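You operate a simulated robot arm through the tools that you are given. There is no shell and no other tool.

You are at the controls of a simulated robot arm. One attempt, no reset.

TASK
Tighten all three terminal nuts of the brush motor with the box key.
Fine: each nut up to its stop; key back where it stood; the main switch stays locked off. Set down upright: box key.

Only the result counts: the job must be done as asked and must still hold three seconds after the hand-in. Knocking over, shifting, dropping, spilling or breaking anything else fails it.

THE ROBOT
A 6-joint arm with a two-finger parallel gripper, fixed in place. Base frame: the origin is on the floor under the middle of its stand, x ahead of it, y to its left, z up. Lengths are in m, angles in rad, forces in N, time in s.
With the tool pointing down near the work surface it reaches from about 0.28 to 0.64 m from the base axis. Its first joint turns from -2.007 to 2.007 rad. Payload 3.43 kg.
The tool frame sits at the grasp point between the pads (the TCP): z along the fingers, y along the line on which they close. The tips reach 0.034 m beyond it. The gripper opens to 0.128 m. The fingers are 0.024 m wide and 0.012 m thick; the gripper's body (0.048 by 0.13 m) begins 0.096 m behind the TCP.
Orientation is told as [roll, pitch, yaw] about the base's x, y, z axes, in that order, counted from this pose: with the fingers straight down and closing along the base's y, the tool's x points along the base's -x, its y along +y and its z along -z.

THE INTERFACE
- The arm moves only by the tool drive_tool. Its argument "rows" is a list of rows, each a list of 6 numbers: the shift along the tool's x, y, z in m, then the turn, a rotation vector about the tool's x, y, z in rad. In form: [[tx, ty, tz, wx, wy, wz], ...]. A call has 1 to 20 rows; each row shifts and turns the commanded pose from where the row before left it, along the tool's axes as they then stand. "hand" is the opening, from 0 (shut) to 1 (fully open), set as the call begins (left out, the last holds). A row lasts 0.2 s, in which the tool goes at most 0.05 m and 0.15 rad; a call with a longer step from one row to the next is refused whole, and so is a gripper value outside its range. Where a pose cannot be reached the arm comes as near as it can. A force on the tool above 90 N (or 10 N above the force at the start of the call, whichever is more), or a blocked arm, ends the call early, and 0.2 s more pass. The fingers move at their own pace (about 0.153 m/s each) and stop on an object; they squeeze with about 26 N. The grip force told is the motor's: it shows also when the fingers shut on nothing. Time passes only in rows, and 0.2 s behind the last, so rows that do not move let the fingers close. It gives the time, the measured TCP pose, the force on the tool (base axes), the opening and the grip force at its end, in the units of the frame above (readings bear some noise), with the torque about the TCP (base axes, N m) and any sound that the robot's microphone picked up.
- Cameras (640 x 400 px; columns grow to the right, rows downward): "scene" is fixed at [0.3983, -0.5009, 1.583]; the picture's right is [0.86, -0.52, 0.00], its down [-0.45, -0.75, -0.48] and it looks along [0.25, 0.41, -0.88] (base axes); focal length 334 px, centre (320, 200). "wrist" rides on the gripper at [0.076, -0.011, -0.16] in the tool frame; the picture's right is [0.15, 0.99, 0.00], its down [-0.88, 0.13, -0.46] and it looks along [-0.45, 0.07, 0.89] (tool axes); focal length 234 px, centre (320, 200). There is no depth. A picture from a camera that has moved, and an enlarged one, comes with that camera's place and axes in the base frame and with its lens.
- camera(camera): a new picture of that camera. The clock stands still meanwhile.
- raise_lower(by): slides the trunk up (or, below 0, down) by that many m; the arm rides with it, the base frame stays. It gives what a move gives, with no picture.
- close_up(camera, box): a new picture of the part [left, top, right, bottom] of that camera's present view, enlarged. The clock stands still meanwhile.
- finish_job(): hands the job in; it is judged then, once.

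Nothing tells you positions but the pictures and the camera data. Unless the task says otherwise, let go and move clear before handing in.

The tools are called as a command line: name --pt "numbers of a row" for each row, then --argument value for the rest, lists and objects as JSON in quotes. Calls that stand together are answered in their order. drive_tool: Moves the arm, as the interface text tells. Its arguments: {"type":"object","properties":{"rows":{"type":"array"},"hand":{"type":"number"}},"required":["rows"]} The other tools are called the same way: raise_lower (by) moves the trunk up or down; camera (camera) takes a picture; close_up (camera, box) takes an enlarged picture of a part of a camera's view; finish_job () hands the job in.

At the start:

```text
time_s: 0.0
position: [0.4882, -0.15, 1.1701]
tool_rot: [-0.001, -0.001, 0.0]
wrist_force: [-0.1, 0.5, -0.9]
ft_torque: [-0.04, 0.01, -0.01]
grip_width: 0.1281
finger_force: 0.0
trunk travel left (down, up): [-0.925, 0.065]
```

scene: 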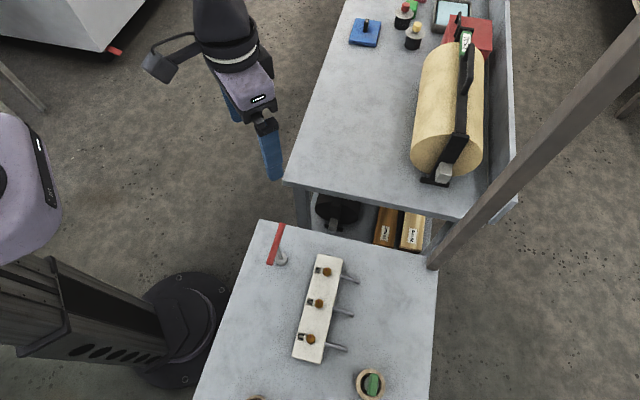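
wrist: 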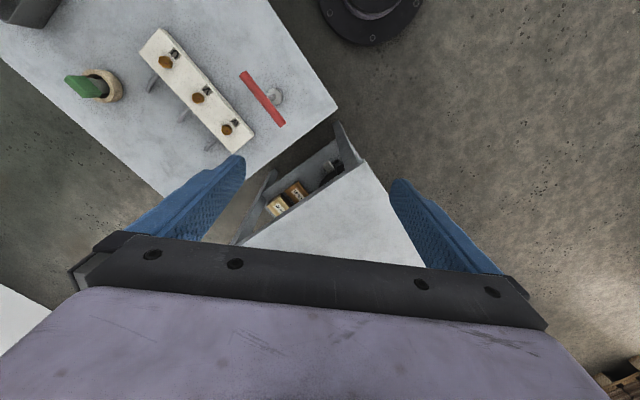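

I see a table with a white terminal block carrying three brass nuts, a red-handled item with a round part (possibly the box key), and a green item in a round holder. I'll take enlarged pictures first to identify them.

close_up --camera "scene" --box '[190, 210, 450, 400]'

close_up --camera "scene" --box '[280, 0, 530, 200]'

close_up --camera "wrist" --box '[40, 0, 350, 200]'

```text
2.11 times, centred on (320, 305) of scene
camera zoom: at [0.3983, -0.5009, 1.583], right [0.86, -0.52, 0.0], down [-0.45, -0.75, -0.48], along [0.25, 0.41, -0.88], focal length 703 px, centre (320, -21)
```

zoom: 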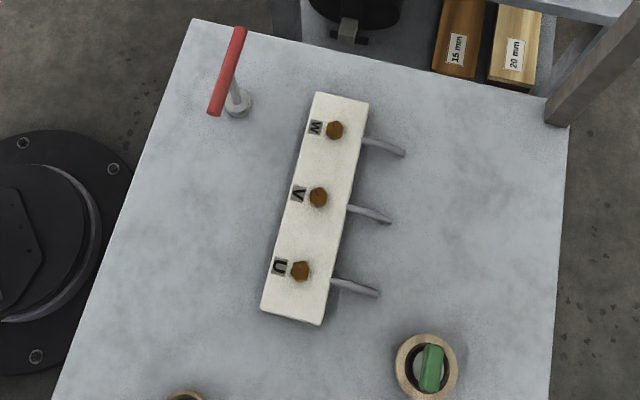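

```text
2.00 times, centred on (405, 100) of scene
camera zoom: at [0.3983, -0.5009, 1.583], right [0.86, -0.52, 0.0], down [-0.45, -0.75, -0.48], along [0.25, 0.41, -0.88], focal length 668 px, centre (150, 400)
```

zoom: 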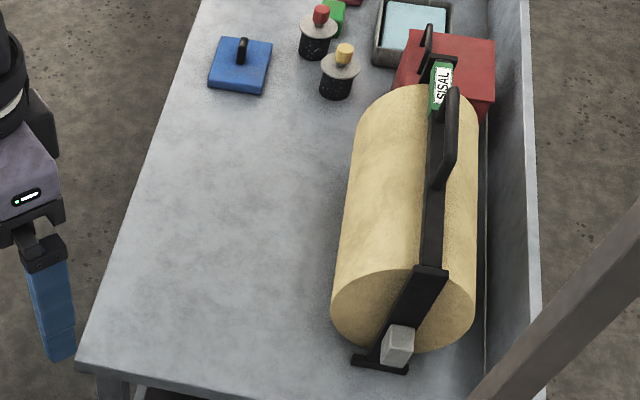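

```text
2.00 times, centred on (195, 100) of wrist
camera zoom: at [0.4138, -0.1602, 1.3286], right [-0.15, 0.99, 0.0], down [0.88, 0.13, 0.46], along [0.45, 0.07, -0.89], focal length 468 px, centre (570, 400)
```

zoom: 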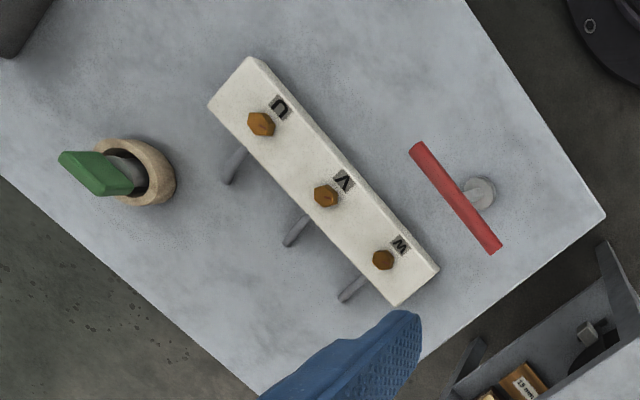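

The T-handled key with the red bar stands upright near (0.45, -0.24). The nuts W, V and U lie on a diagonal from about (0.525, -0.32) to (0.42, -0.43). I'll move the arm high over the table to look around before touching anything.

drive_tool --pt "0.02 -0.03 0 0 0 0" --pt "0.02 -0.03 0 0 0 0" --pt "0.02 -0.03 0 0 0 0" --pt "0.02 -0.03 0 0 0 0" --pt "0.02 -0.03 0 0 0 0" --pt "0.02 -0.03 0 0 0 0" --pt "0.02 -0.03 0 0 0 0"

camera --camera "wrist"

camera --camera "scene"

```text
time_s: 1.6
position: [0.3497, -0.3631, 1.1685]
tool_rot: [-0.002, 0.001, 0.001]
wrist_force: [0.2, -0.6, 0.3]
ft_torque: [0.03, -0.01, 0.0]
grip_width: 0.1279
finger_force: 0.1
trunk travel left (down, up): [-0.925, 0.065]
```

```text
taken
camera wrist: at [0.2759, -0.3741, 1.3263], right [-0.15, 0.99, 0.0], down [0.88, 0.13, 0.46], along [0.45, 0.07, -0.89], focal length 234 px, centre (320, 200)
```

wrist: 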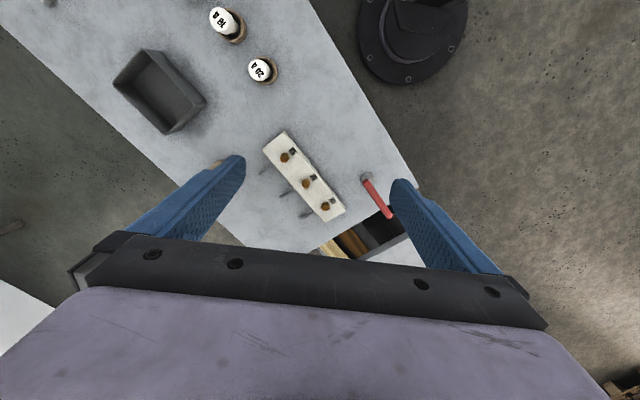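

```text
taken
```

scene: 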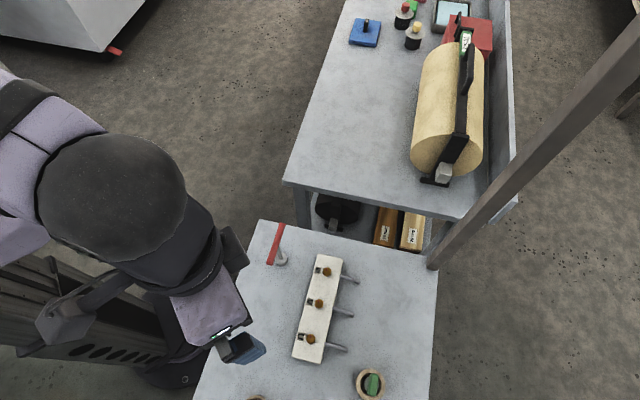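

The table also carries two fuses, a grey tray and a green-handled part in a ring, all of which I'll avoid. Next I'll zoom in on the nuts and the key.

close_up --camera "wrist" --box '[240, 110, 410, 250]'

close_up --camera "scene" --box '[280, 240, 370, 370]'

close_up --camera "scene" --box '[250, 215, 310, 275]'

close_up --camera "scene" --box '[340, 340, 420, 400]'

```text
2.86 times, centred on (325, 180) of wrist
camera zoom: at [0.2759, -0.3741, 1.3263], right [-0.15, 0.99, 0.0], down [0.88, 0.13, 0.46], along [0.45, 0.07, -0.89], focal length 669 px, centre (306, 257)
```

zoom: 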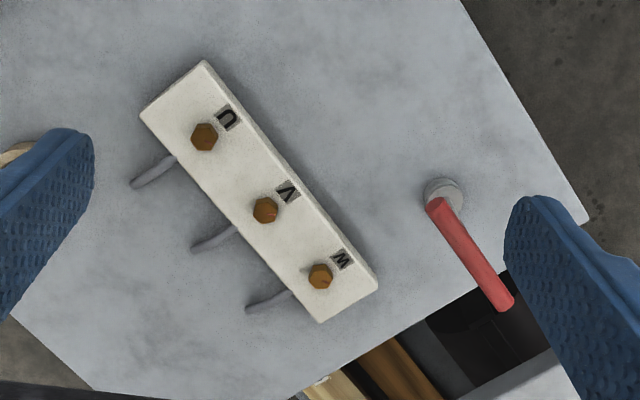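

```text
3.08 times, centred on (325, 305) of scene
camera zoom: at [0.3983, -0.5009, 1.583], right [0.86, -0.52, 0.0], down [-0.45, -0.75, -0.48], along [0.25, 0.41, -0.88], focal length 1028 px, centre (305, -123)
```

zoom: 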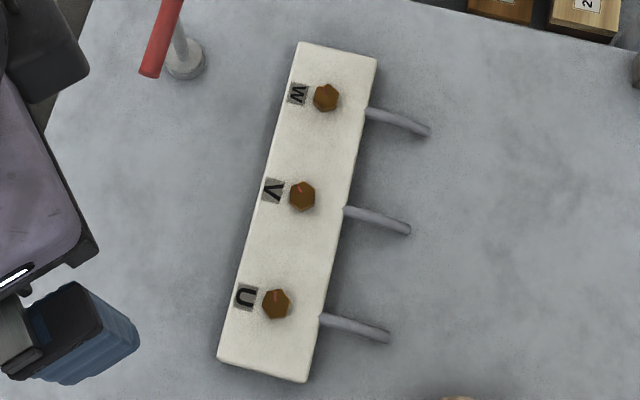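

```text
6.67 times, centred on (280, 245) of scene
camera zoom: at [0.3983, -0.5009, 1.583], right [0.86, -0.52, 0.0], down [-0.45, -0.75, -0.48], along [0.25, 0.41, -0.88], focal length 2226 px, centre (587, -100)
```

zoom: 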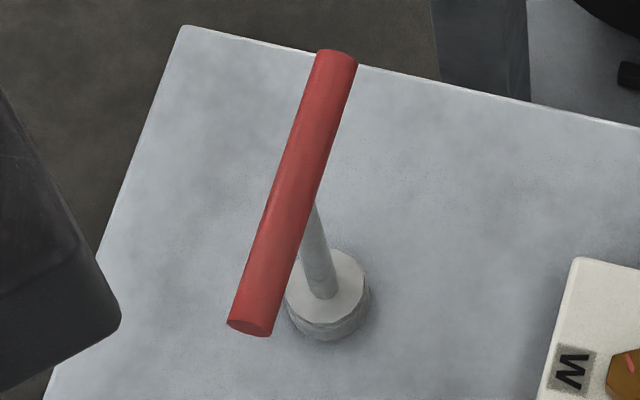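

```text
6.67 times, centred on (380, 370) of scene
camera zoom: at [0.3983, -0.5009, 1.583], right [0.86, -0.52, 0.0], down [-0.45, -0.75, -0.48], along [0.25, 0.41, -0.88], focal length 2226 px, centre (-80, -933)
```

zoom: 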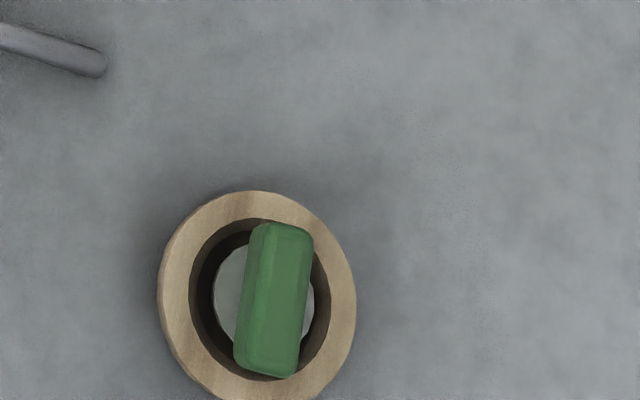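

The bar is about 13 mm thick, the shaft about 9 mm and the socket about 30 mm across, and the nuts carry red marks. I'll zoom in further on each nut to read its hex orientation.

close_up --camera "scene" --box '[310, 260, 342, 280]'

close_up --camera "scene" --box '[302, 293, 334, 313]'

close_up --camera "scene" --box '[294, 328, 326, 348]'

close_up --camera "scene" --box '[380, 0, 500, 75]'

```text
16.00 times, centred on (326, 270) of scene
camera zoom: at [0.3983, -0.5009, 1.583], right [0.86, -0.52, 0.0], down [-0.45, -0.75, -0.48], along [0.25, 0.41, -0.88], focal length 5343 px, centre (224, -920)
```

zoom: 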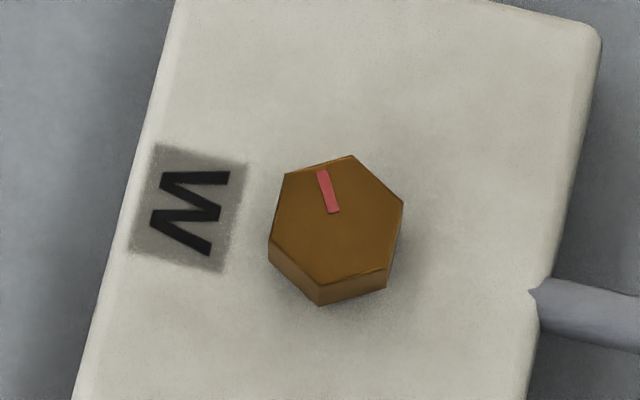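

```text
16.00 times, centred on (318, 303) of scene
camera zoom: at [0.3983, -0.5009, 1.583], right [0.86, -0.52, 0.0], down [-0.45, -0.75, -0.48], along [0.25, 0.41, -0.88], focal length 5343 px, centre (352, -1448)
```

zoom: 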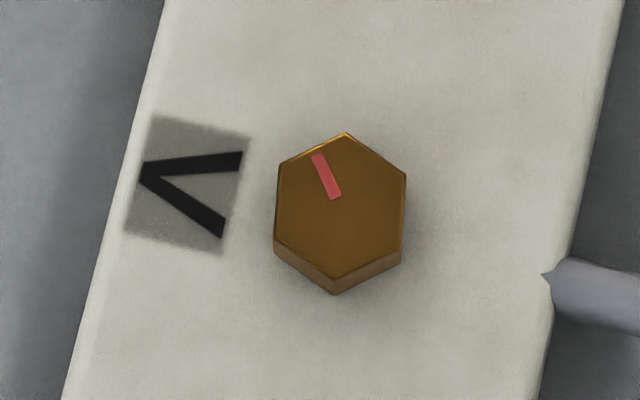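

```text
16.00 times, centred on (310, 338) of scene
camera zoom: at [0.3983, -0.5009, 1.583], right [0.86, -0.52, 0.0], down [-0.45, -0.75, -0.48], along [0.25, 0.41, -0.88], focal length 5343 px, centre (480, -2008)
```

zoom: 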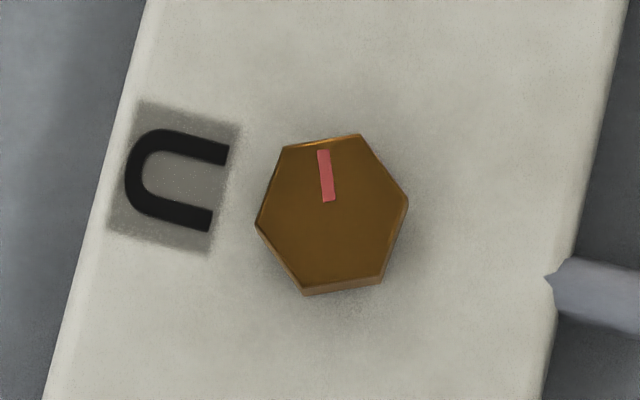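

```text
5.33 times, centred on (440, 38) of scene
camera zoom: at [0.3983, -0.5009, 1.583], right [0.86, -0.52, 0.0], down [-0.45, -0.75, -0.48], along [0.25, 0.41, -0.88], focal length 1781 px, centre (-320, 1067)
```

zoom: 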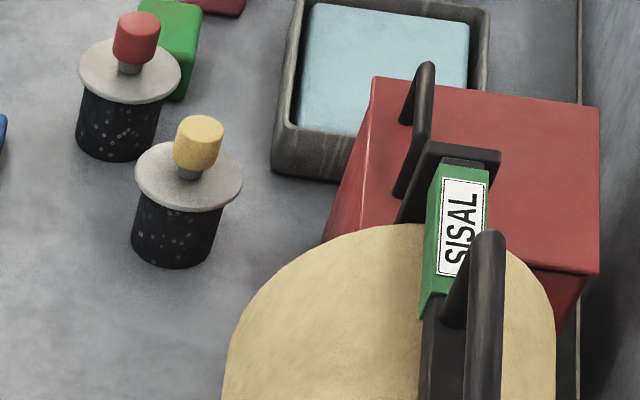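

The hex is about 16–17 mm across flats, with the marks at bearings of roughly U 69°, V 83° and W 74°, and the key bar points along about 45°. I'll turn the gripper 45° and hover over the key to measure it better.

drive_tool --pt "0 0 0 0 0 -0.131" --pt "0 0 0 0 0 -0.131" --pt "0 0 0 0 0 -0.131" --pt "0 0 0 0 0 -0.131" --pt "0 0 0 0 0 -0.131" --pt "0 0 0 0 0 -0.1304" --pt "-0.032 0.0032 0.0217 0 0 0" --pt "-0.032 0.0032 0.0217 0 0 0" --pt "-0.032 0.0032 0.0217 0 0 0" --pt "-0.032 0.0032 0.0217 0 0 0" --pt "-0.032 0.0032 0.0217 0 0 0" --pt "0 0 0 0 0 0" --hand 1

camera --camera "wrist"

camera --camera "scene"

```text
time_s: 4.2
position: [0.451, -0.238, 1.061]
tool_rot: [0.0, 0.0, 0.786]
wrist_force: [-0.4, 0.2, -0.1]
ft_torque: [-0.03, -0.04, 0.0]
grip_width: 0.1282
finger_force: 0.1
trunk travel left (down, up): [-0.925, 0.065]
```

```text
taken
camera wrist: at [0.4065, -0.2988, 1.2213], right [-0.8, 0.6, 0.0], down [0.53, 0.71, 0.46], along [0.27, 0.37, -0.89], focal length 234 px, centre (320, 200)
```

wrist: 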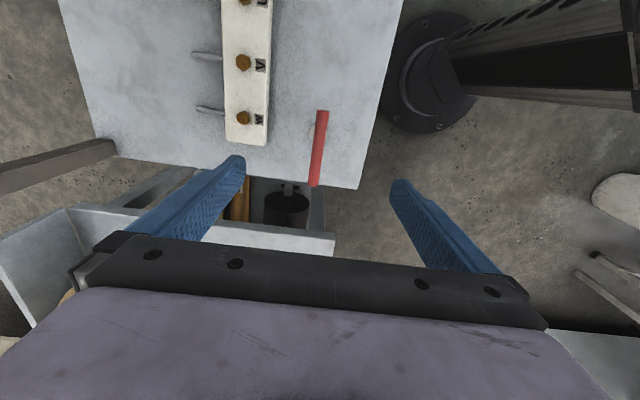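

```text
taken
```

scene: 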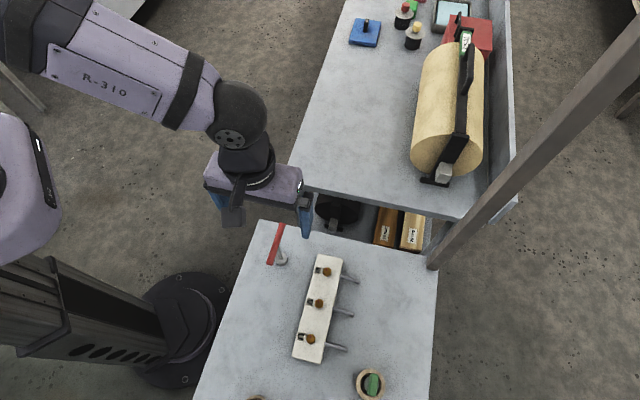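

The bar sits near the predicted image point under the gripper. I'll zoom in for an exact bearing and centre.

close_up --camera "wrist" --box '[270, 95, 370, 195]'

close_up --camera "wrist" --box '[210, 0, 290, 140]'

close_up --camera "scene" --box '[250, 215, 310, 275]'

```text
4.00 times, centred on (320, 145) of wrist
camera zoom: at [0.4065, -0.2988, 1.2213], right [-0.8, 0.6, 0.0], down [0.53, 0.71, 0.46], along [0.27, 0.37, -0.89], focal length 937 px, centre (320, 420)
```

zoom: 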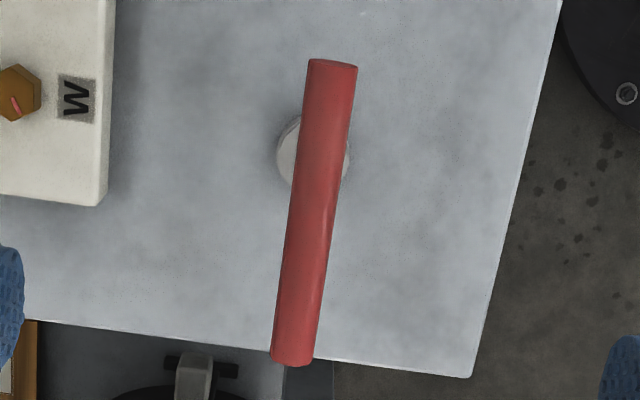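

```text
2.86 times, centred on (250, 70) of wrist
camera zoom: at [0.4065, -0.2988, 1.2213], right [-0.8, 0.6, 0.0], down [0.53, 0.71, 0.46], along [0.27, 0.37, -0.89], focal length 669 px, centre (520, 571)
```

zoom: 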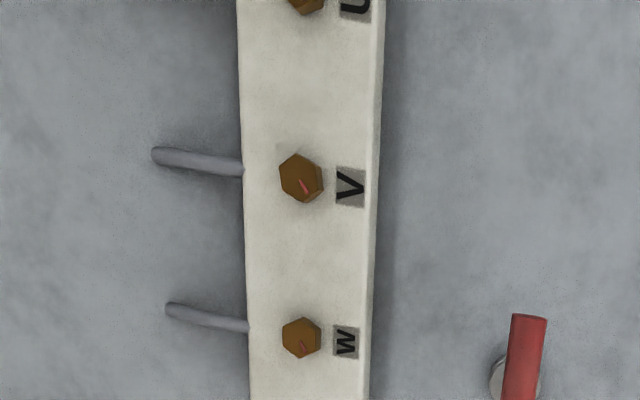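

```text
6.67 times, centred on (280, 245) of scene
camera zoom: at [0.3983, -0.5009, 1.583], right [0.86, -0.52, 0.0], down [-0.45, -0.75, -0.48], along [0.25, 0.41, -0.88], focal length 2226 px, centre (587, -100)
```

zoom: 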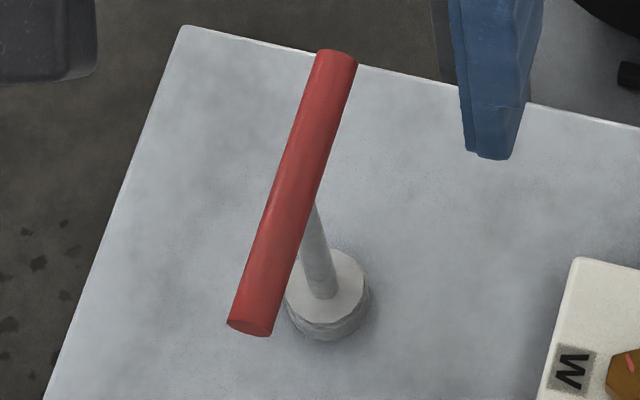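

The bar centre is about (0.454, -0.238), roughly at z 0.94, and it lies parallel to the fingers' plane. I'll descend around it without closing yet.

drive_tool --pt "-0.0018 -0.0023 0.024 0 0 -0.01" --pt "0 0 0.024 0 0 0" --pt "0 0 0.024 0 0 0" --pt "0 0 0.024 0 0 0" --pt "0 0 0.012 0 0 0" --pt "0 0 0.01 0 0 0" --pt "0 0 0 0 0 0" --hand 1

camera --camera "wrist"

close_up --camera "scene" --box '[230, 195, 330, 275]'

```text
time_s: 5.8
position: [0.4516, -0.2353, 0.9444]
tool_rot: [-0.001, 0.0, 0.796]
wrist_force: [0.4, -0.4, 0.6]
ft_torque: [-0.03, 0.0, 0.01]
grip_width: 0.1285
finger_force: 0.1
trunk travel left (down, up): [-0.925, 0.065]
```

```text
taken
camera wrist: at [0.4078, -0.2976, 1.1029], right [-0.81, 0.59, 0.0], down [0.52, 0.72, 0.46], along [0.27, 0.37, -0.89], focal length 234 px, centre (320, 200)
```

wrist: 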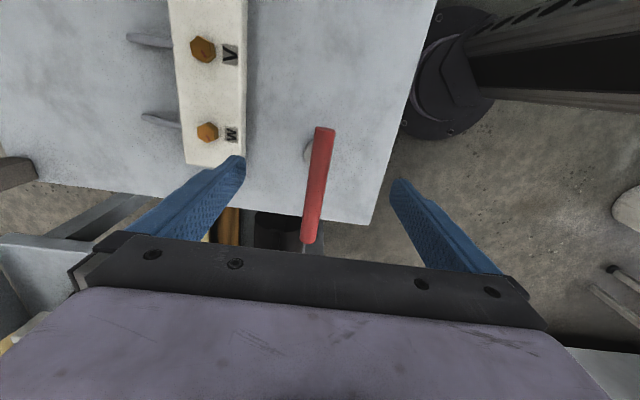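

```text
5.00 times, centred on (280, 235) of scene
camera zoom: at [0.3983, -0.5009, 1.583], right [0.86, -0.52, 0.0], down [-0.45, -0.75, -0.48], along [0.25, 0.41, -0.88], focal length 1670 px, centre (520, 25)
```

zoom: 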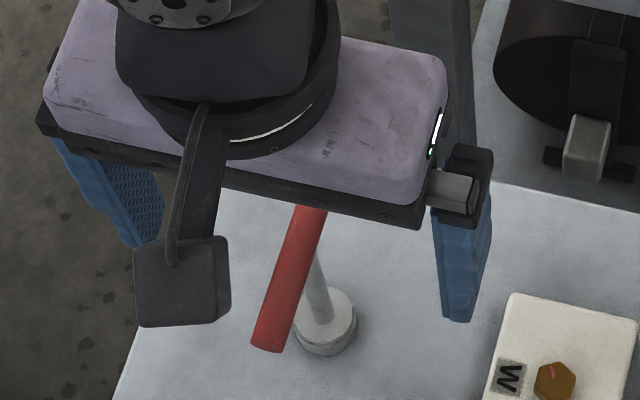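

The bar lies between the fingers at TCP height and only about 1 mm off centre. I'll nudge over and close the gripper on it.

drive_tool --pt "0 -0.0012 0.001 0 0 0" --pt "0 0 0 0 0 0" --hand 1

drive_tool --pt "0 0 0 0 0 0" --pt "0 0 0 0 0 0" --pt "0 0 0 0 0 0" --pt "0 0 0 0 0 0" --hand 0

camera --camera "wrist"

close_up --camera "scene" --box '[230, 195, 330, 275]'

```text
time_s: 6.4
position: [0.4542, -0.2367, 0.9431]
tool_rot: [0.001, -0.001, 0.797]
wrist_force: [-0.2, -0.6, -0.1]
ft_torque: [0.03, -0.01, 0.02]
grip_width: 0.1281
finger_force: 0.1
trunk travel left (down, up): [-0.925, 0.065]
```

```text
time_s: 7.4
position: [0.4527, -0.237, 0.943]
tool_rot: [0.0, 0.001, 0.795]
wrist_force: [0.3, 0.3, 0.0]
ft_torque: [0.0, 0.03, 0.01]
grip_width: 0.0127
finger_force: 26.2
trunk travel left (down, up): [-0.925, 0.065]
```

```text
taken
camera wrist: at [0.409, -0.298, 1.1017], right [-0.81, 0.59, 0.0], down [0.52, 0.72, 0.46], along [0.27, 0.37, -0.89], focal length 234 px, centre (320, 200)
```

wrist: 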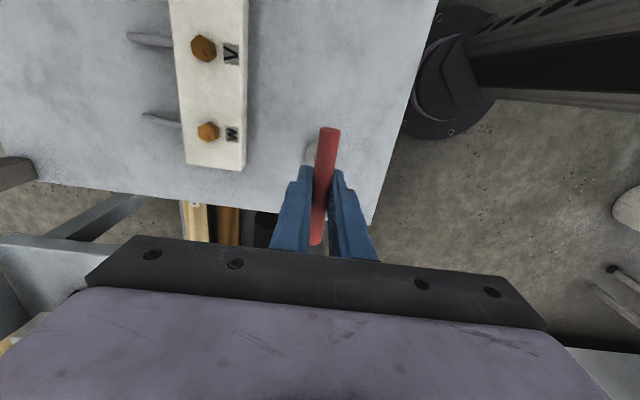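

```text
5.00 times, centred on (280, 235) of scene
camera zoom: at [0.3983, -0.5009, 1.583], right [0.86, -0.52, 0.0], down [-0.45, -0.75, -0.48], along [0.25, 0.41, -0.88], focal length 1670 px, centre (520, 25)
```

zoom: 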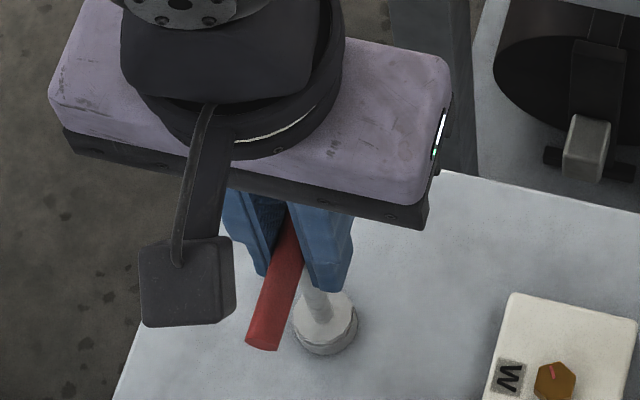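

The gripper holds the bar (12.7 mm), but the bar shifted 2–3 mm while the socket stayed put, so the key may lean slightly. I'll open, shift about 2 mm in tool -y and grip again.

drive_tool --pt "0 0 0 0 0 0" --pt "0 0 0 0 0 0" --pt "0 0 0 0 0 0" --hand 0.3

close_up --camera "scene" --box '[250, 225, 310, 275]'

close_up --camera "wrist" --box '[260, 110, 390, 270]'

```text
time_s: 8.2
position: [0.4516, -0.2356, 0.9444]
tool_rot: [0.001, 0.0, 0.796]
wrist_force: [0.1, 0.6, 0.2]
ft_torque: [0.01, -0.02, -0.01]
grip_width: 0.0384
finger_force: 0.0
trunk travel left (down, up): [-0.925, 0.065]
```

```text
8.00 times, centred on (280, 250) of scene
camera zoom: at [0.3983, -0.5009, 1.583], right [0.86, -0.52, 0.0], down [-0.45, -0.75, -0.48], along [0.25, 0.41, -0.88], focal length 2672 px, centre (640, -200)
```

zoom: 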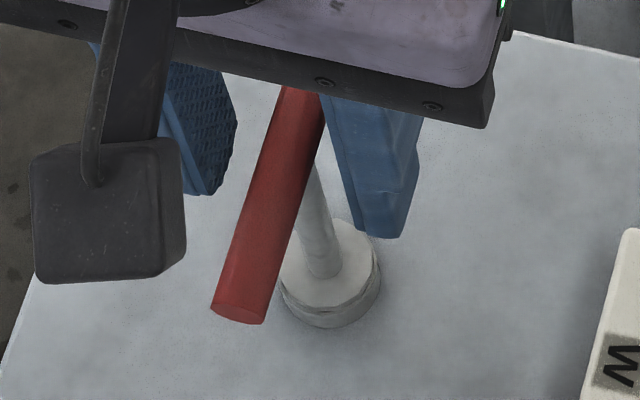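

```text
2.50 times, centred on (325, 190) of wrist
camera zoom: at [0.4091, -0.2979, 1.1017], right [-0.81, 0.59, 0.0], down [0.52, 0.72, 0.46], along [0.27, 0.37, -0.89], focal length 585 px, centre (308, 225)
```

zoom: 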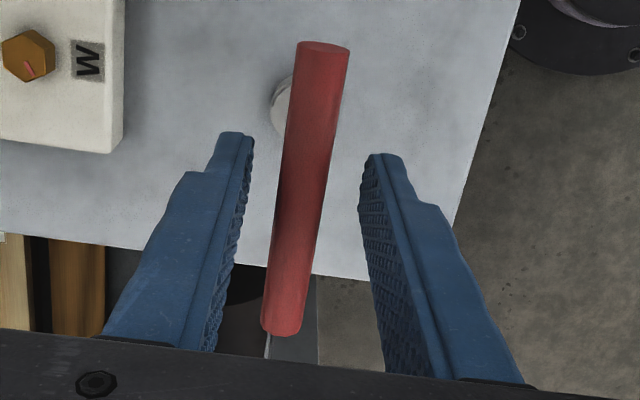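

The key sprang upright again, so the finger centre is about 2 mm too far in tool +y. I'll shift and re-grip.

drive_tool --pt "0 -0.002 0 0 0 0" --pt "0 0 0 0 0 0" --hand 0.3

drive_tool --pt "0 0 0 0 0 0" --pt "0 0 0 0 0 0" --pt "0 0 0 0 0 0" --hand 0

close_up --camera "scene" --box '[250, 225, 310, 275]'

close_up --camera "wrist" --box '[260, 110, 390, 270]'

```text
time_s: 8.8
position: [0.4538, -0.2371, 0.9421]
tool_rot: [0.001, 0.0, 0.795]
wrist_force: [0.4, -1.0, -0.2]
ft_torque: [0.01, 0.0, 0.0]
grip_width: 0.0383
finger_force: 0.0
trunk travel left (down, up): [-0.925, 0.065]
```

```text
time_s: 9.6
position: [0.455, -0.2373, 0.9442]
tool_rot: [0.001, -0.001, 0.797]
wrist_force: [0.4, -0.7, 0.4]
ft_torque: [0.01, 0.02, 0.0]
grip_width: 0.0129
finger_force: 26.3
trunk travel left (down, up): [-0.925, 0.065]
```

```text
8.00 times, centred on (280, 250) of scene
camera zoom: at [0.3983, -0.5009, 1.583], right [0.86, -0.52, 0.0], down [-0.45, -0.75, -0.48], along [0.25, 0.41, -0.88], focal length 2672 px, centre (640, -200)
```

zoom: 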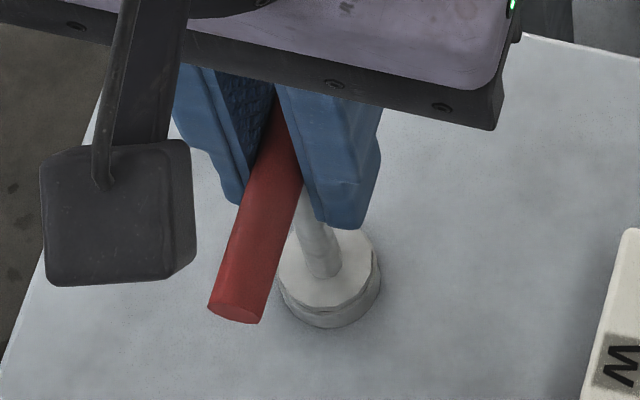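

```text
2.50 times, centred on (325, 190) of wrist
camera zoom: at [0.4105, -0.2994, 1.1019], right [-0.81, 0.59, 0.0], down [0.52, 0.72, 0.46], along [0.27, 0.37, -0.89], focal length 585 px, centre (308, 225)
```

zoom: 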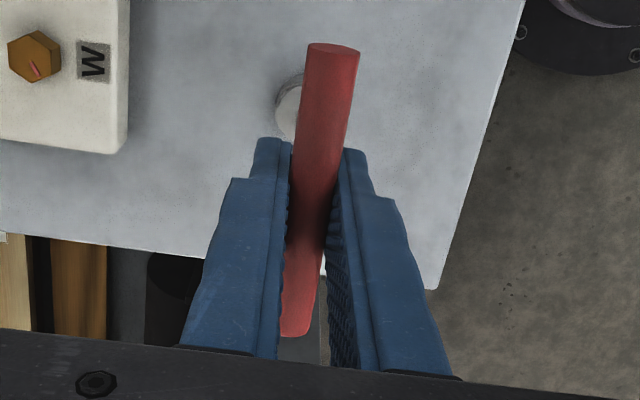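

The lean is now only about 1 mm at the bar. One more small correction before lifting.

drive_tool --pt "0 0 0 0 0 0" --pt "0 0 0 0 0 0" --pt "0 -0.001 0 0 0 0" --pt "0 0 0 0 0 0" --hand 0.25

close_up --camera "scene" --box '[250, 225, 310, 275]'

drive_tool --pt "0 0 0 0 0 0" --pt "0 0 0 0 0 0" --pt "0 0 0 0 0 0" --hand 0

close_up --camera "scene" --box '[250, 225, 310, 275]'

close_up --camera "wrist" --box '[260, 110, 390, 270]'

```text
time_s: 10.6
position: [0.4563, -0.2372, 0.9433]
tool_rot: [-0.001, 0.0, 0.797]
wrist_force: [0.4, 1.0, -0.2]
ft_torque: [0.01, -0.01, -0.02]
grip_width: 0.0319
finger_force: 0.1
trunk travel left (down, up): [-0.925, 0.065]
```

```text
8.00 times, centred on (280, 250) of scene
camera zoom: at [0.3983, -0.5009, 1.583], right [0.86, -0.52, 0.0], down [-0.45, -0.75, -0.48], along [0.25, 0.41, -0.88], focal length 2672 px, centre (640, -200)
```

zoom: 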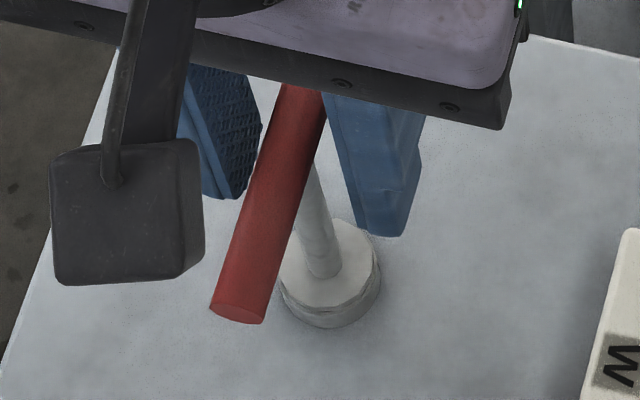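

```text
time_s: 11.4
position: [0.4553, -0.239, 0.9435]
tool_rot: [-0.001, 0.0, 0.797]
wrist_force: [-0.4, -0.6, -0.5]
ft_torque: [-0.01, -0.03, 0.01]
grip_width: 0.0129
finger_force: 25.9
trunk travel left (down, up): [-0.925, 0.065]
```

```text
8.00 times, centred on (280, 250) of scene
camera zoom: at [0.3983, -0.5009, 1.583], right [0.86, -0.52, 0.0], down [-0.45, -0.75, -0.48], along [0.25, 0.41, -0.88], focal length 2672 px, centre (640, -200)
```

zoom: 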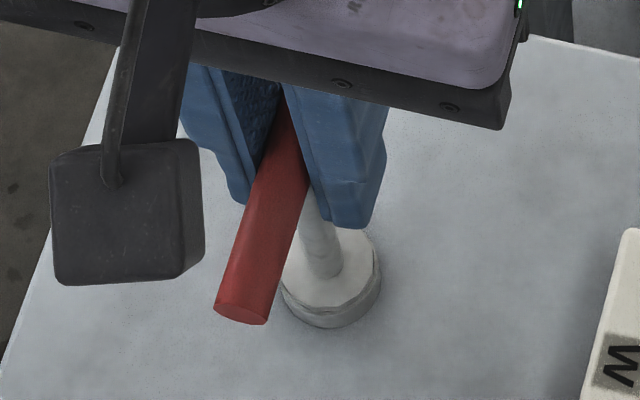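

```text
2.50 times, centred on (325, 190) of wrist
camera zoom: at [0.412, -0.3002, 1.1021], right [-0.81, 0.59, 0.0], down [0.52, 0.72, 0.46], along [0.27, 0.37, -0.89], focal length 585 px, centre (308, 225)
```

zoom: 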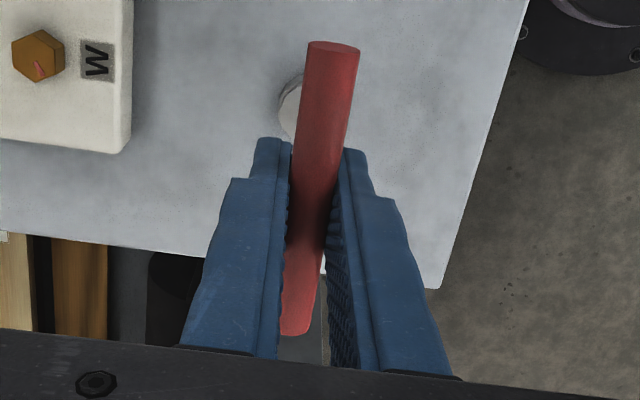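

The key is upright in the grip (0.0129 m opening). Before lifting I'll zoom in on the socket so I have an accurate record of where the key stands and its exact position.

close_up --camera "scene" --box '[264, 247, 296, 267]'

close_up --camera "scene" --box '[254, 217, 304, 267]'

close_up --camera "wrist" --box '[165, 0, 265, 180]'

```text
16.00 times, centred on (280, 257) of scene
camera zoom: at [0.3983, -0.5009, 1.583], right [0.86, -0.52, 0.0], down [-0.45, -0.75, -0.48], along [0.25, 0.41, -0.88], focal length 5343 px, centre (960, -712)
```

zoom: 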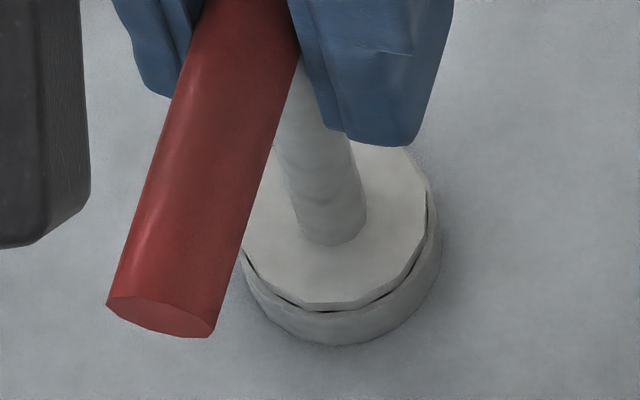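

```text
8.00 times, centred on (279, 242) of scene
camera zoom: at [0.3983, -0.5009, 1.583], right [0.86, -0.52, 0.0], down [-0.45, -0.75, -0.48], along [0.25, 0.41, -0.88], focal length 2672 px, centre (648, -136)
```

zoom: 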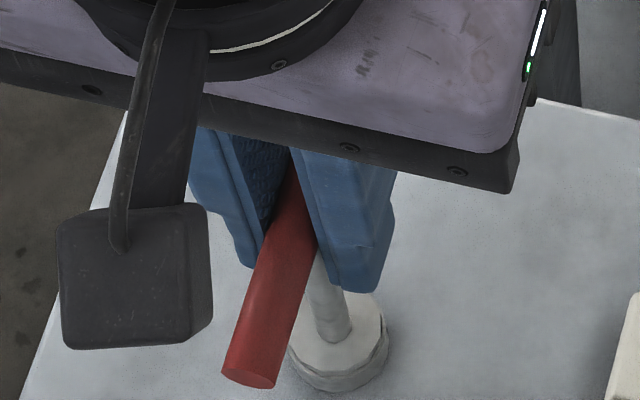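

```text
2.22 times, centred on (215, 90) of wrist
camera zoom: at [0.412, -0.3002, 1.1021], right [-0.81, 0.59, 0.0], down [0.52, 0.72, 0.46], along [0.27, 0.37, -0.89], focal length 520 px, centre (553, 444)
```

zoom: 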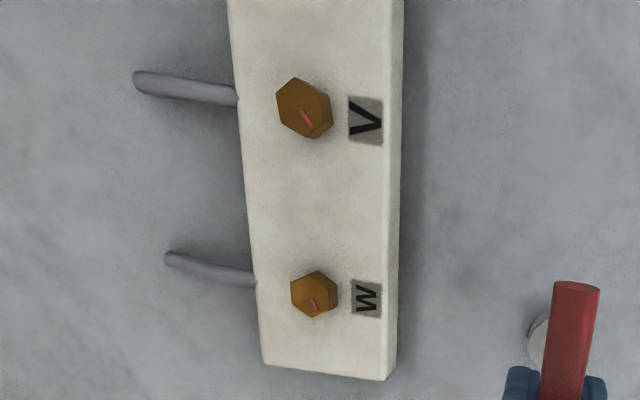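

The nut tops are at about z 0.87, spaced 0.070 m, and the table is at about z 0.836. W lies about (+0.070, -0.087) from the key. I'll lift the key straight up 0.07 m and check how it hangs.

drive_tool --pt "0 0 -0.005 0 0 0" --pt "0 0 -0.01 0 0 0" --pt "0 0 -0.015 0 0 0" --pt "0 0 -0.02 0 0 0" --pt "0 0 -0.02 0 0 0" --pt "0 0 0 0 0 0" --hand 0

camera --camera "wrist"

close_up --camera "scene" --box '[240, 210, 320, 270]'

```text
time_s: 12.8
position: [0.4588, -0.239, 1.0124]
tool_rot: [0.002, 0.002, 0.797]
wrist_force: [0.7, 0.6, -1.5]
ft_torque: [-0.01, 0.04, 0.0]
grip_width: 0.0128
finger_force: 25.9
trunk travel left (down, up): [-0.925, 0.065]
```

```text
taken
camera wrist: at [0.4142, -0.3012, 1.1718], right [-0.81, 0.59, 0.0], down [0.52, 0.72, 0.46], along [0.27, 0.37, -0.89], focal length 234 px, centre (320, 200)
```

wrist: 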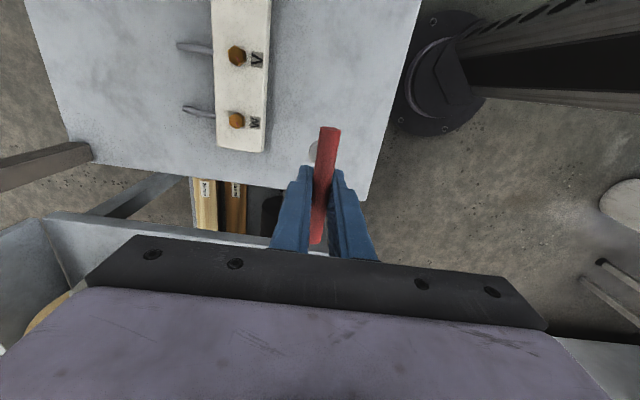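

```text
6.67 times, centred on (280, 240) of scene
camera zoom: at [0.3983, -0.5009, 1.583], right [0.86, -0.52, 0.0], down [-0.45, -0.75, -0.48], along [0.25, 0.41, -0.88], focal length 2226 px, centre (587, -67)
```

zoom: 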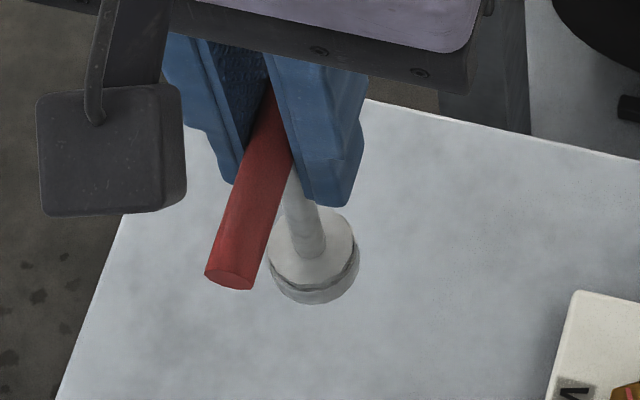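

The key lifted cleanly and hangs straight. I'll carry it sideways at this height to above nut W.

drive_tool --pt "0.0014 -0.0108 0 0 0 0" --pt "0.0028 -0.0217 0 0 0 0" --pt "0.0028 -0.0217 0 0 0 0" --pt "0.0028 -0.0217 0 0 0 0" --pt "0.0028 -0.0217 0 0 0 0" --pt "0.0015 -0.0108 0 0 0 0" --pt "0 0 0 0 0 0" --pt "0 0 0 0 0 0" --hand 0

camera --camera "wrist"

camera --camera "scene"

close_up --camera "scene" --box '[290, 240, 370, 290]'

```text
time_s: 14.6
position: [0.5231, -0.3231, 1.0109]
tool_rot: [0.001, 0.001, 0.796]
wrist_force: [0.2, 0.0, -0.6]
ft_torque: [0.0, 0.07, 0.03]
grip_width: 0.0127
finger_force: 26.2
trunk travel left (down, up): [-0.925, 0.065]
```

```text
taken
camera wrist: at [0.4789, -0.3855, 1.1703], right [-0.81, 0.59, 0.0], down [0.52, 0.72, 0.46], along [0.27, 0.37, -0.89], focal length 234 px, centre (320, 200)
```

wrist: 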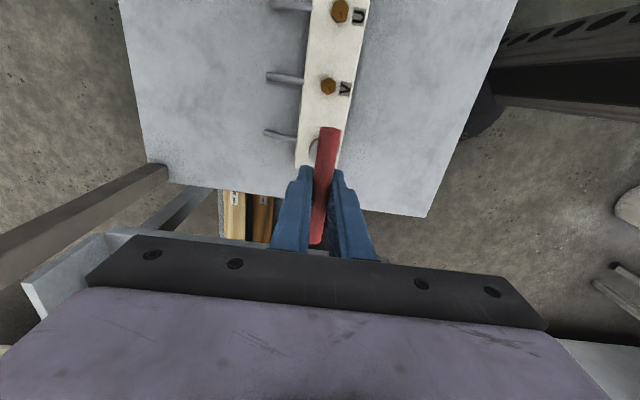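

```text
taken
```

scene: 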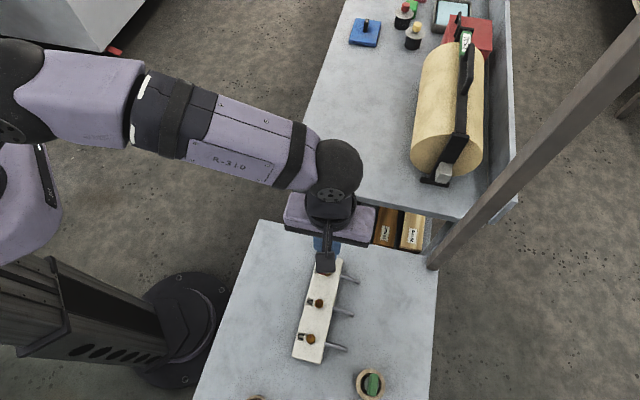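

```text
8.00 times, centred on (330, 265) of scene
camera zoom: at [0.3983, -0.5009, 1.583], right [0.86, -0.52, 0.0], down [-0.45, -0.75, -0.48], along [0.25, 0.41, -0.88], focal length 2672 px, centre (240, -320)
```

zoom: 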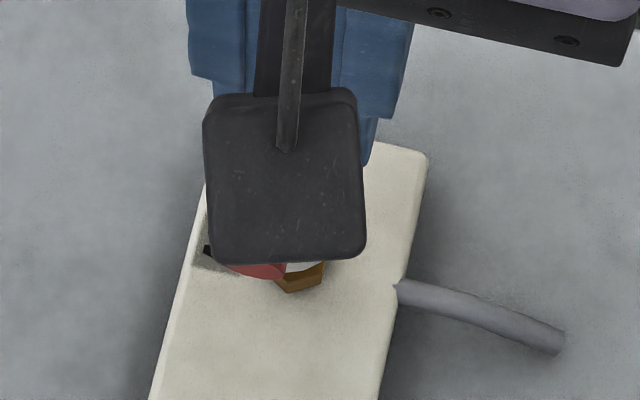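

The camera readout shows I'm about 3 mm short of the target. I'll correct that and look closely at the socket against the nut.

drive_tool --pt "-0.0009 -0.0032 0 0 0 0" --pt "0 0 0 0 0 0" --pt "0 0 0 0 0 0" --hand 0

close_up --camera "wrist" --box '[270, 80, 370, 180]'

close_up --camera "scene" --box '[300, 250, 360, 290]'

```text
time_s: 15.4
position: [0.5264, -0.3252, 1.0126]
tool_rot: [0.0, 0.0, 0.796]
wrist_force: [-0.3, -0.6, -0.3]
ft_torque: [-0.02, 0.01, -0.02]
grip_width: 0.0132
finger_force: 26.5
trunk travel left (down, up): [-0.925, 0.065]
```

```text
4.00 times, centred on (320, 130) of wrist
camera zoom: at [0.4823, -0.3871, 1.171], right [-0.81, 0.59, 0.0], down [0.52, 0.72, 0.46], along [0.27, 0.37, -0.89], focal length 937 px, centre (320, 480)
```

zoom: 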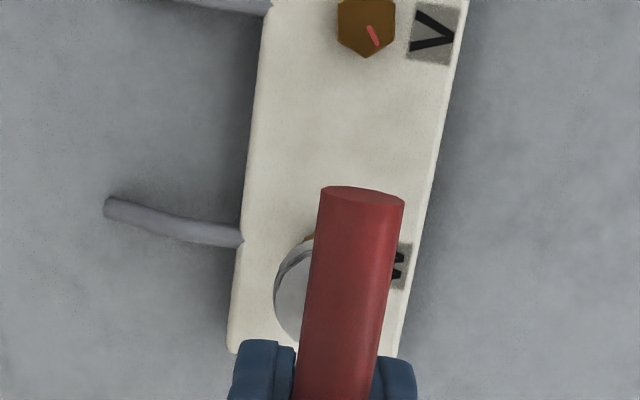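

```text
10.00 times, centred on (330, 270) of scene
camera zoom: at [0.3983, -0.5009, 1.583], right [0.86, -0.52, 0.0], down [-0.45, -0.75, -0.48], along [0.25, 0.41, -0.88], focal length 3339 px, centre (220, -500)
```

zoom: 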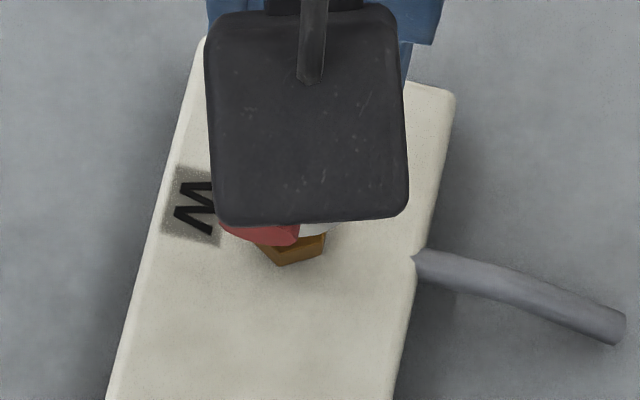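

I'll check V and U in the wrist view to extrapolate where W's axis lies relative to the key.

close_up --camera "wrist" --box '[280, 0, 380, 100]'

close_up --camera "wrist" --box '[300, 60, 350, 110]'

close_up --camera "wrist" --box '[320, 0, 370, 40]'

close_up --camera "wrist" --box '[290, 120, 350, 170]'

```text
4.00 times, centred on (330, 50) of wrist
camera zoom: at [0.4823, -0.3871, 1.171], right [-0.81, 0.59, 0.0], down [0.52, 0.72, 0.46], along [0.27, 0.37, -0.89], focal length 937 px, centre (280, 800)
```

zoom: 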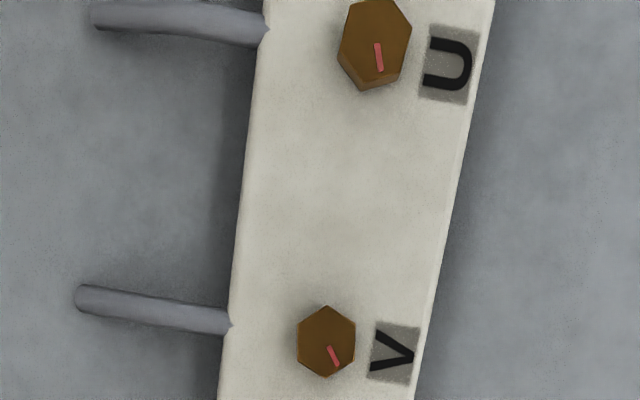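

```text
8.00 times, centred on (325, 85) of wrist
camera zoom: at [0.4823, -0.3871, 1.171], right [-0.81, 0.59, 0.0], down [0.52, 0.72, 0.46], along [0.27, 0.37, -0.89], focal length 1873 px, centre (280, 1120)
```

zoom: 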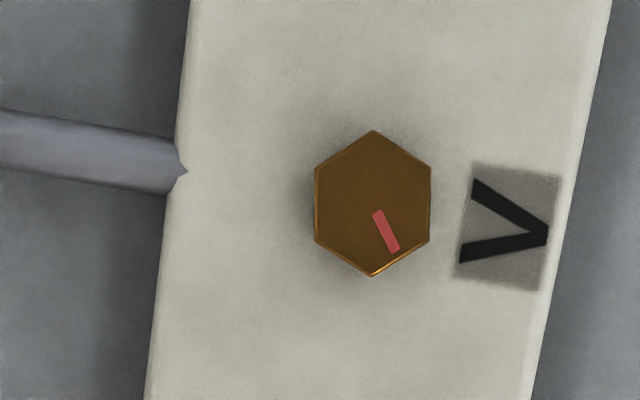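

```text
10.00 times, centred on (345, 20) of wrist
camera zoom: at [0.4823, -0.3871, 1.171], right [-0.81, 0.59, 0.0], down [0.52, 0.72, 0.46], along [0.27, 0.37, -0.89], focal length 2342 px, centre (70, 2000)
```

zoom: 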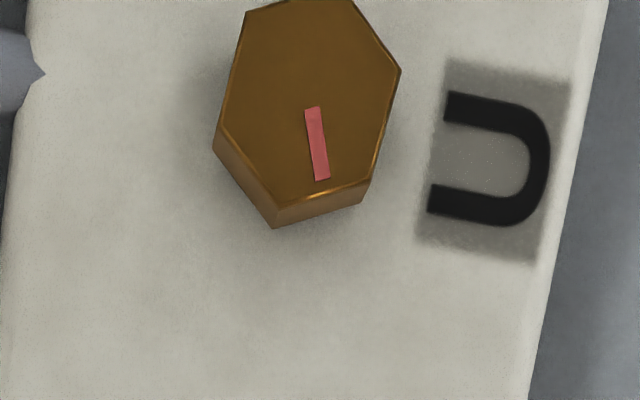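

```text
8.00 times, centred on (320, 145) of wrist
camera zoom: at [0.4823, -0.3871, 1.171], right [-0.81, 0.59, 0.0], down [0.52, 0.72, 0.46], along [0.27, 0.37, -0.89], focal length 1873 px, centre (320, 640)
```

zoom: 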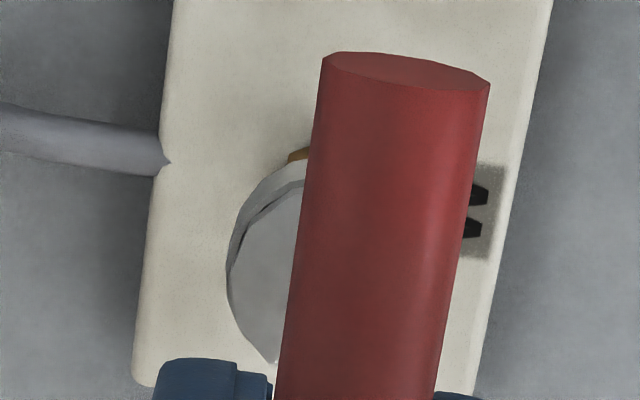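

The key axis sits within about 1 mm of W's axis. I'll turn about 1° to match the nut's corner bearing, then lower until just above contact.

drive_tool --pt "0 0 0 0 0 0.019" --pt "0 0 0.012 0 0 0" --pt "0 0 0.012 0 0 0" --pt "0 0 0.008 0 0 0" --pt "0 0 0 0 0 0" --hand 0

close_up --camera "wrist" --box '[290, 100, 350, 150]'

close_up --camera "scene" --box '[300, 250, 360, 290]'

```text
time_s: 16.6
position: [0.5275, -0.3252, 0.9818]
tool_rot: [0.001, 0.0, 0.777]
wrist_force: [0.3, -0.1, -0.2]
ft_torque: [0.01, 0.01, 0.01]
grip_width: 0.0128
finger_force: 25.9
trunk travel left (down, up): [-0.925, 0.065]
```

```text
8.00 times, centred on (320, 125) of wrist
camera zoom: at [0.4819, -0.3857, 1.1396], right [-0.8, 0.6, 0.0], down [0.54, 0.71, 0.46], along [0.28, 0.36, -0.89], focal length 1873 px, centre (320, 800)
```

zoom: 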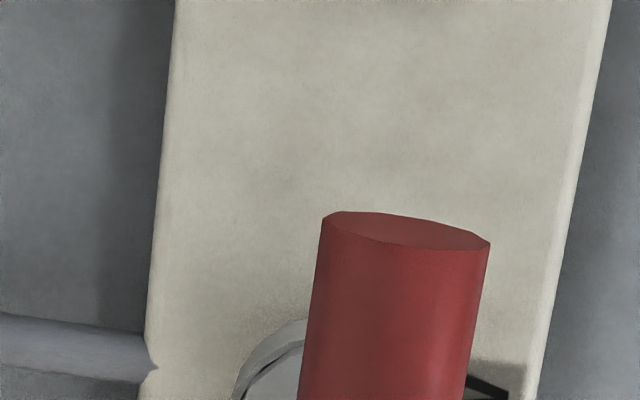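

```text
10.00 times, centred on (330, 270) of scene
camera zoom: at [0.3983, -0.5009, 1.583], right [0.86, -0.52, 0.0], down [-0.45, -0.75, -0.48], along [0.25, 0.41, -0.88], focal length 3339 px, centre (220, -500)
```

zoom: 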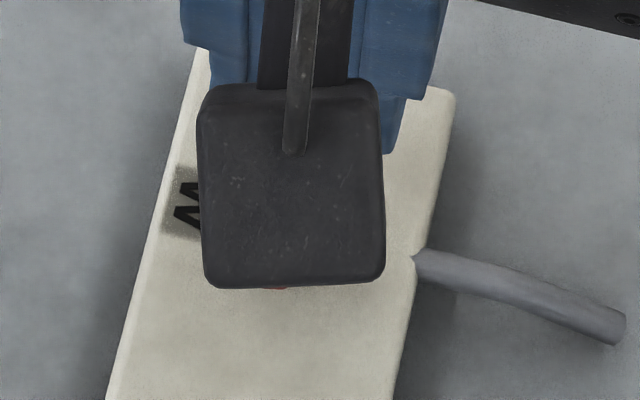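

I'm about 3–4 mm above the nut top. I'll trim the x offset and go down in small steps watching the force.

drive_tool --pt "0.0009 0 0.0015 0 0 0" --pt "0 0 0.0015 0 0 0" --pt "0 0 0.001 0 0 0" --pt "0 0 0 0 0 0"

drive_tool --pt "0 0 0.001 0 0 0" --pt "0 0 0.001 0 0 0" --pt "0 0 0 0 0 0"

drive_tool --pt "0 0 0.001 0 0 0" --pt "0 0 0.001 0 0 0" --pt "0 0 0 0 0 0"

close_up --camera "wrist" --box '[290, 100, 350, 150]'

```text
time_s: 17.6
position: [0.5257, -0.3259, 0.9758]
tool_rot: [0.001, -0.001, 0.777]
wrist_force: [-1.0, 0.5, -0.5]
ft_torque: [0.02, 0.01, -0.03]
grip_width: 0.013
finger_force: 25.9
trunk travel left (down, up): [-0.925, 0.065]
```

```text
time_s: 18.4
position: [0.5278, -0.3259, 0.9737]
tool_rot: [0.0, 0.0, 0.776]
wrist_force: [0.3, 2.1, 0.6]
ft_torque: [0.14, -0.05, 0.01]
grip_width: 0.0129
finger_force: 25.9
trunk travel left (down, up): [-0.925, 0.065]
```

```text
time_s: 19.2
position: [0.5279, -0.3255, 0.972]
tool_rot: [-0.001, -0.001, 0.776]
wrist_force: [2.2, 2.7, 2.7]
ft_torque: [0.3, -0.26, -0.02]
grip_width: 0.0128
finger_force: 26.2
trunk travel left (down, up): [-0.925, 0.065]
```

```text
8.00 times, centred on (320, 125) of wrist
camera zoom: at [0.4815, -0.386, 1.131], right [-0.8, 0.6, 0.0], down [0.54, 0.71, 0.46], along [0.28, 0.36, -0.89], focal length 1873 px, centre (320, 800)
```

zoom: 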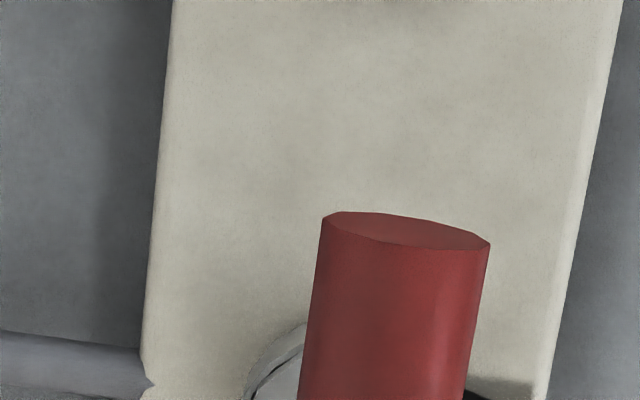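

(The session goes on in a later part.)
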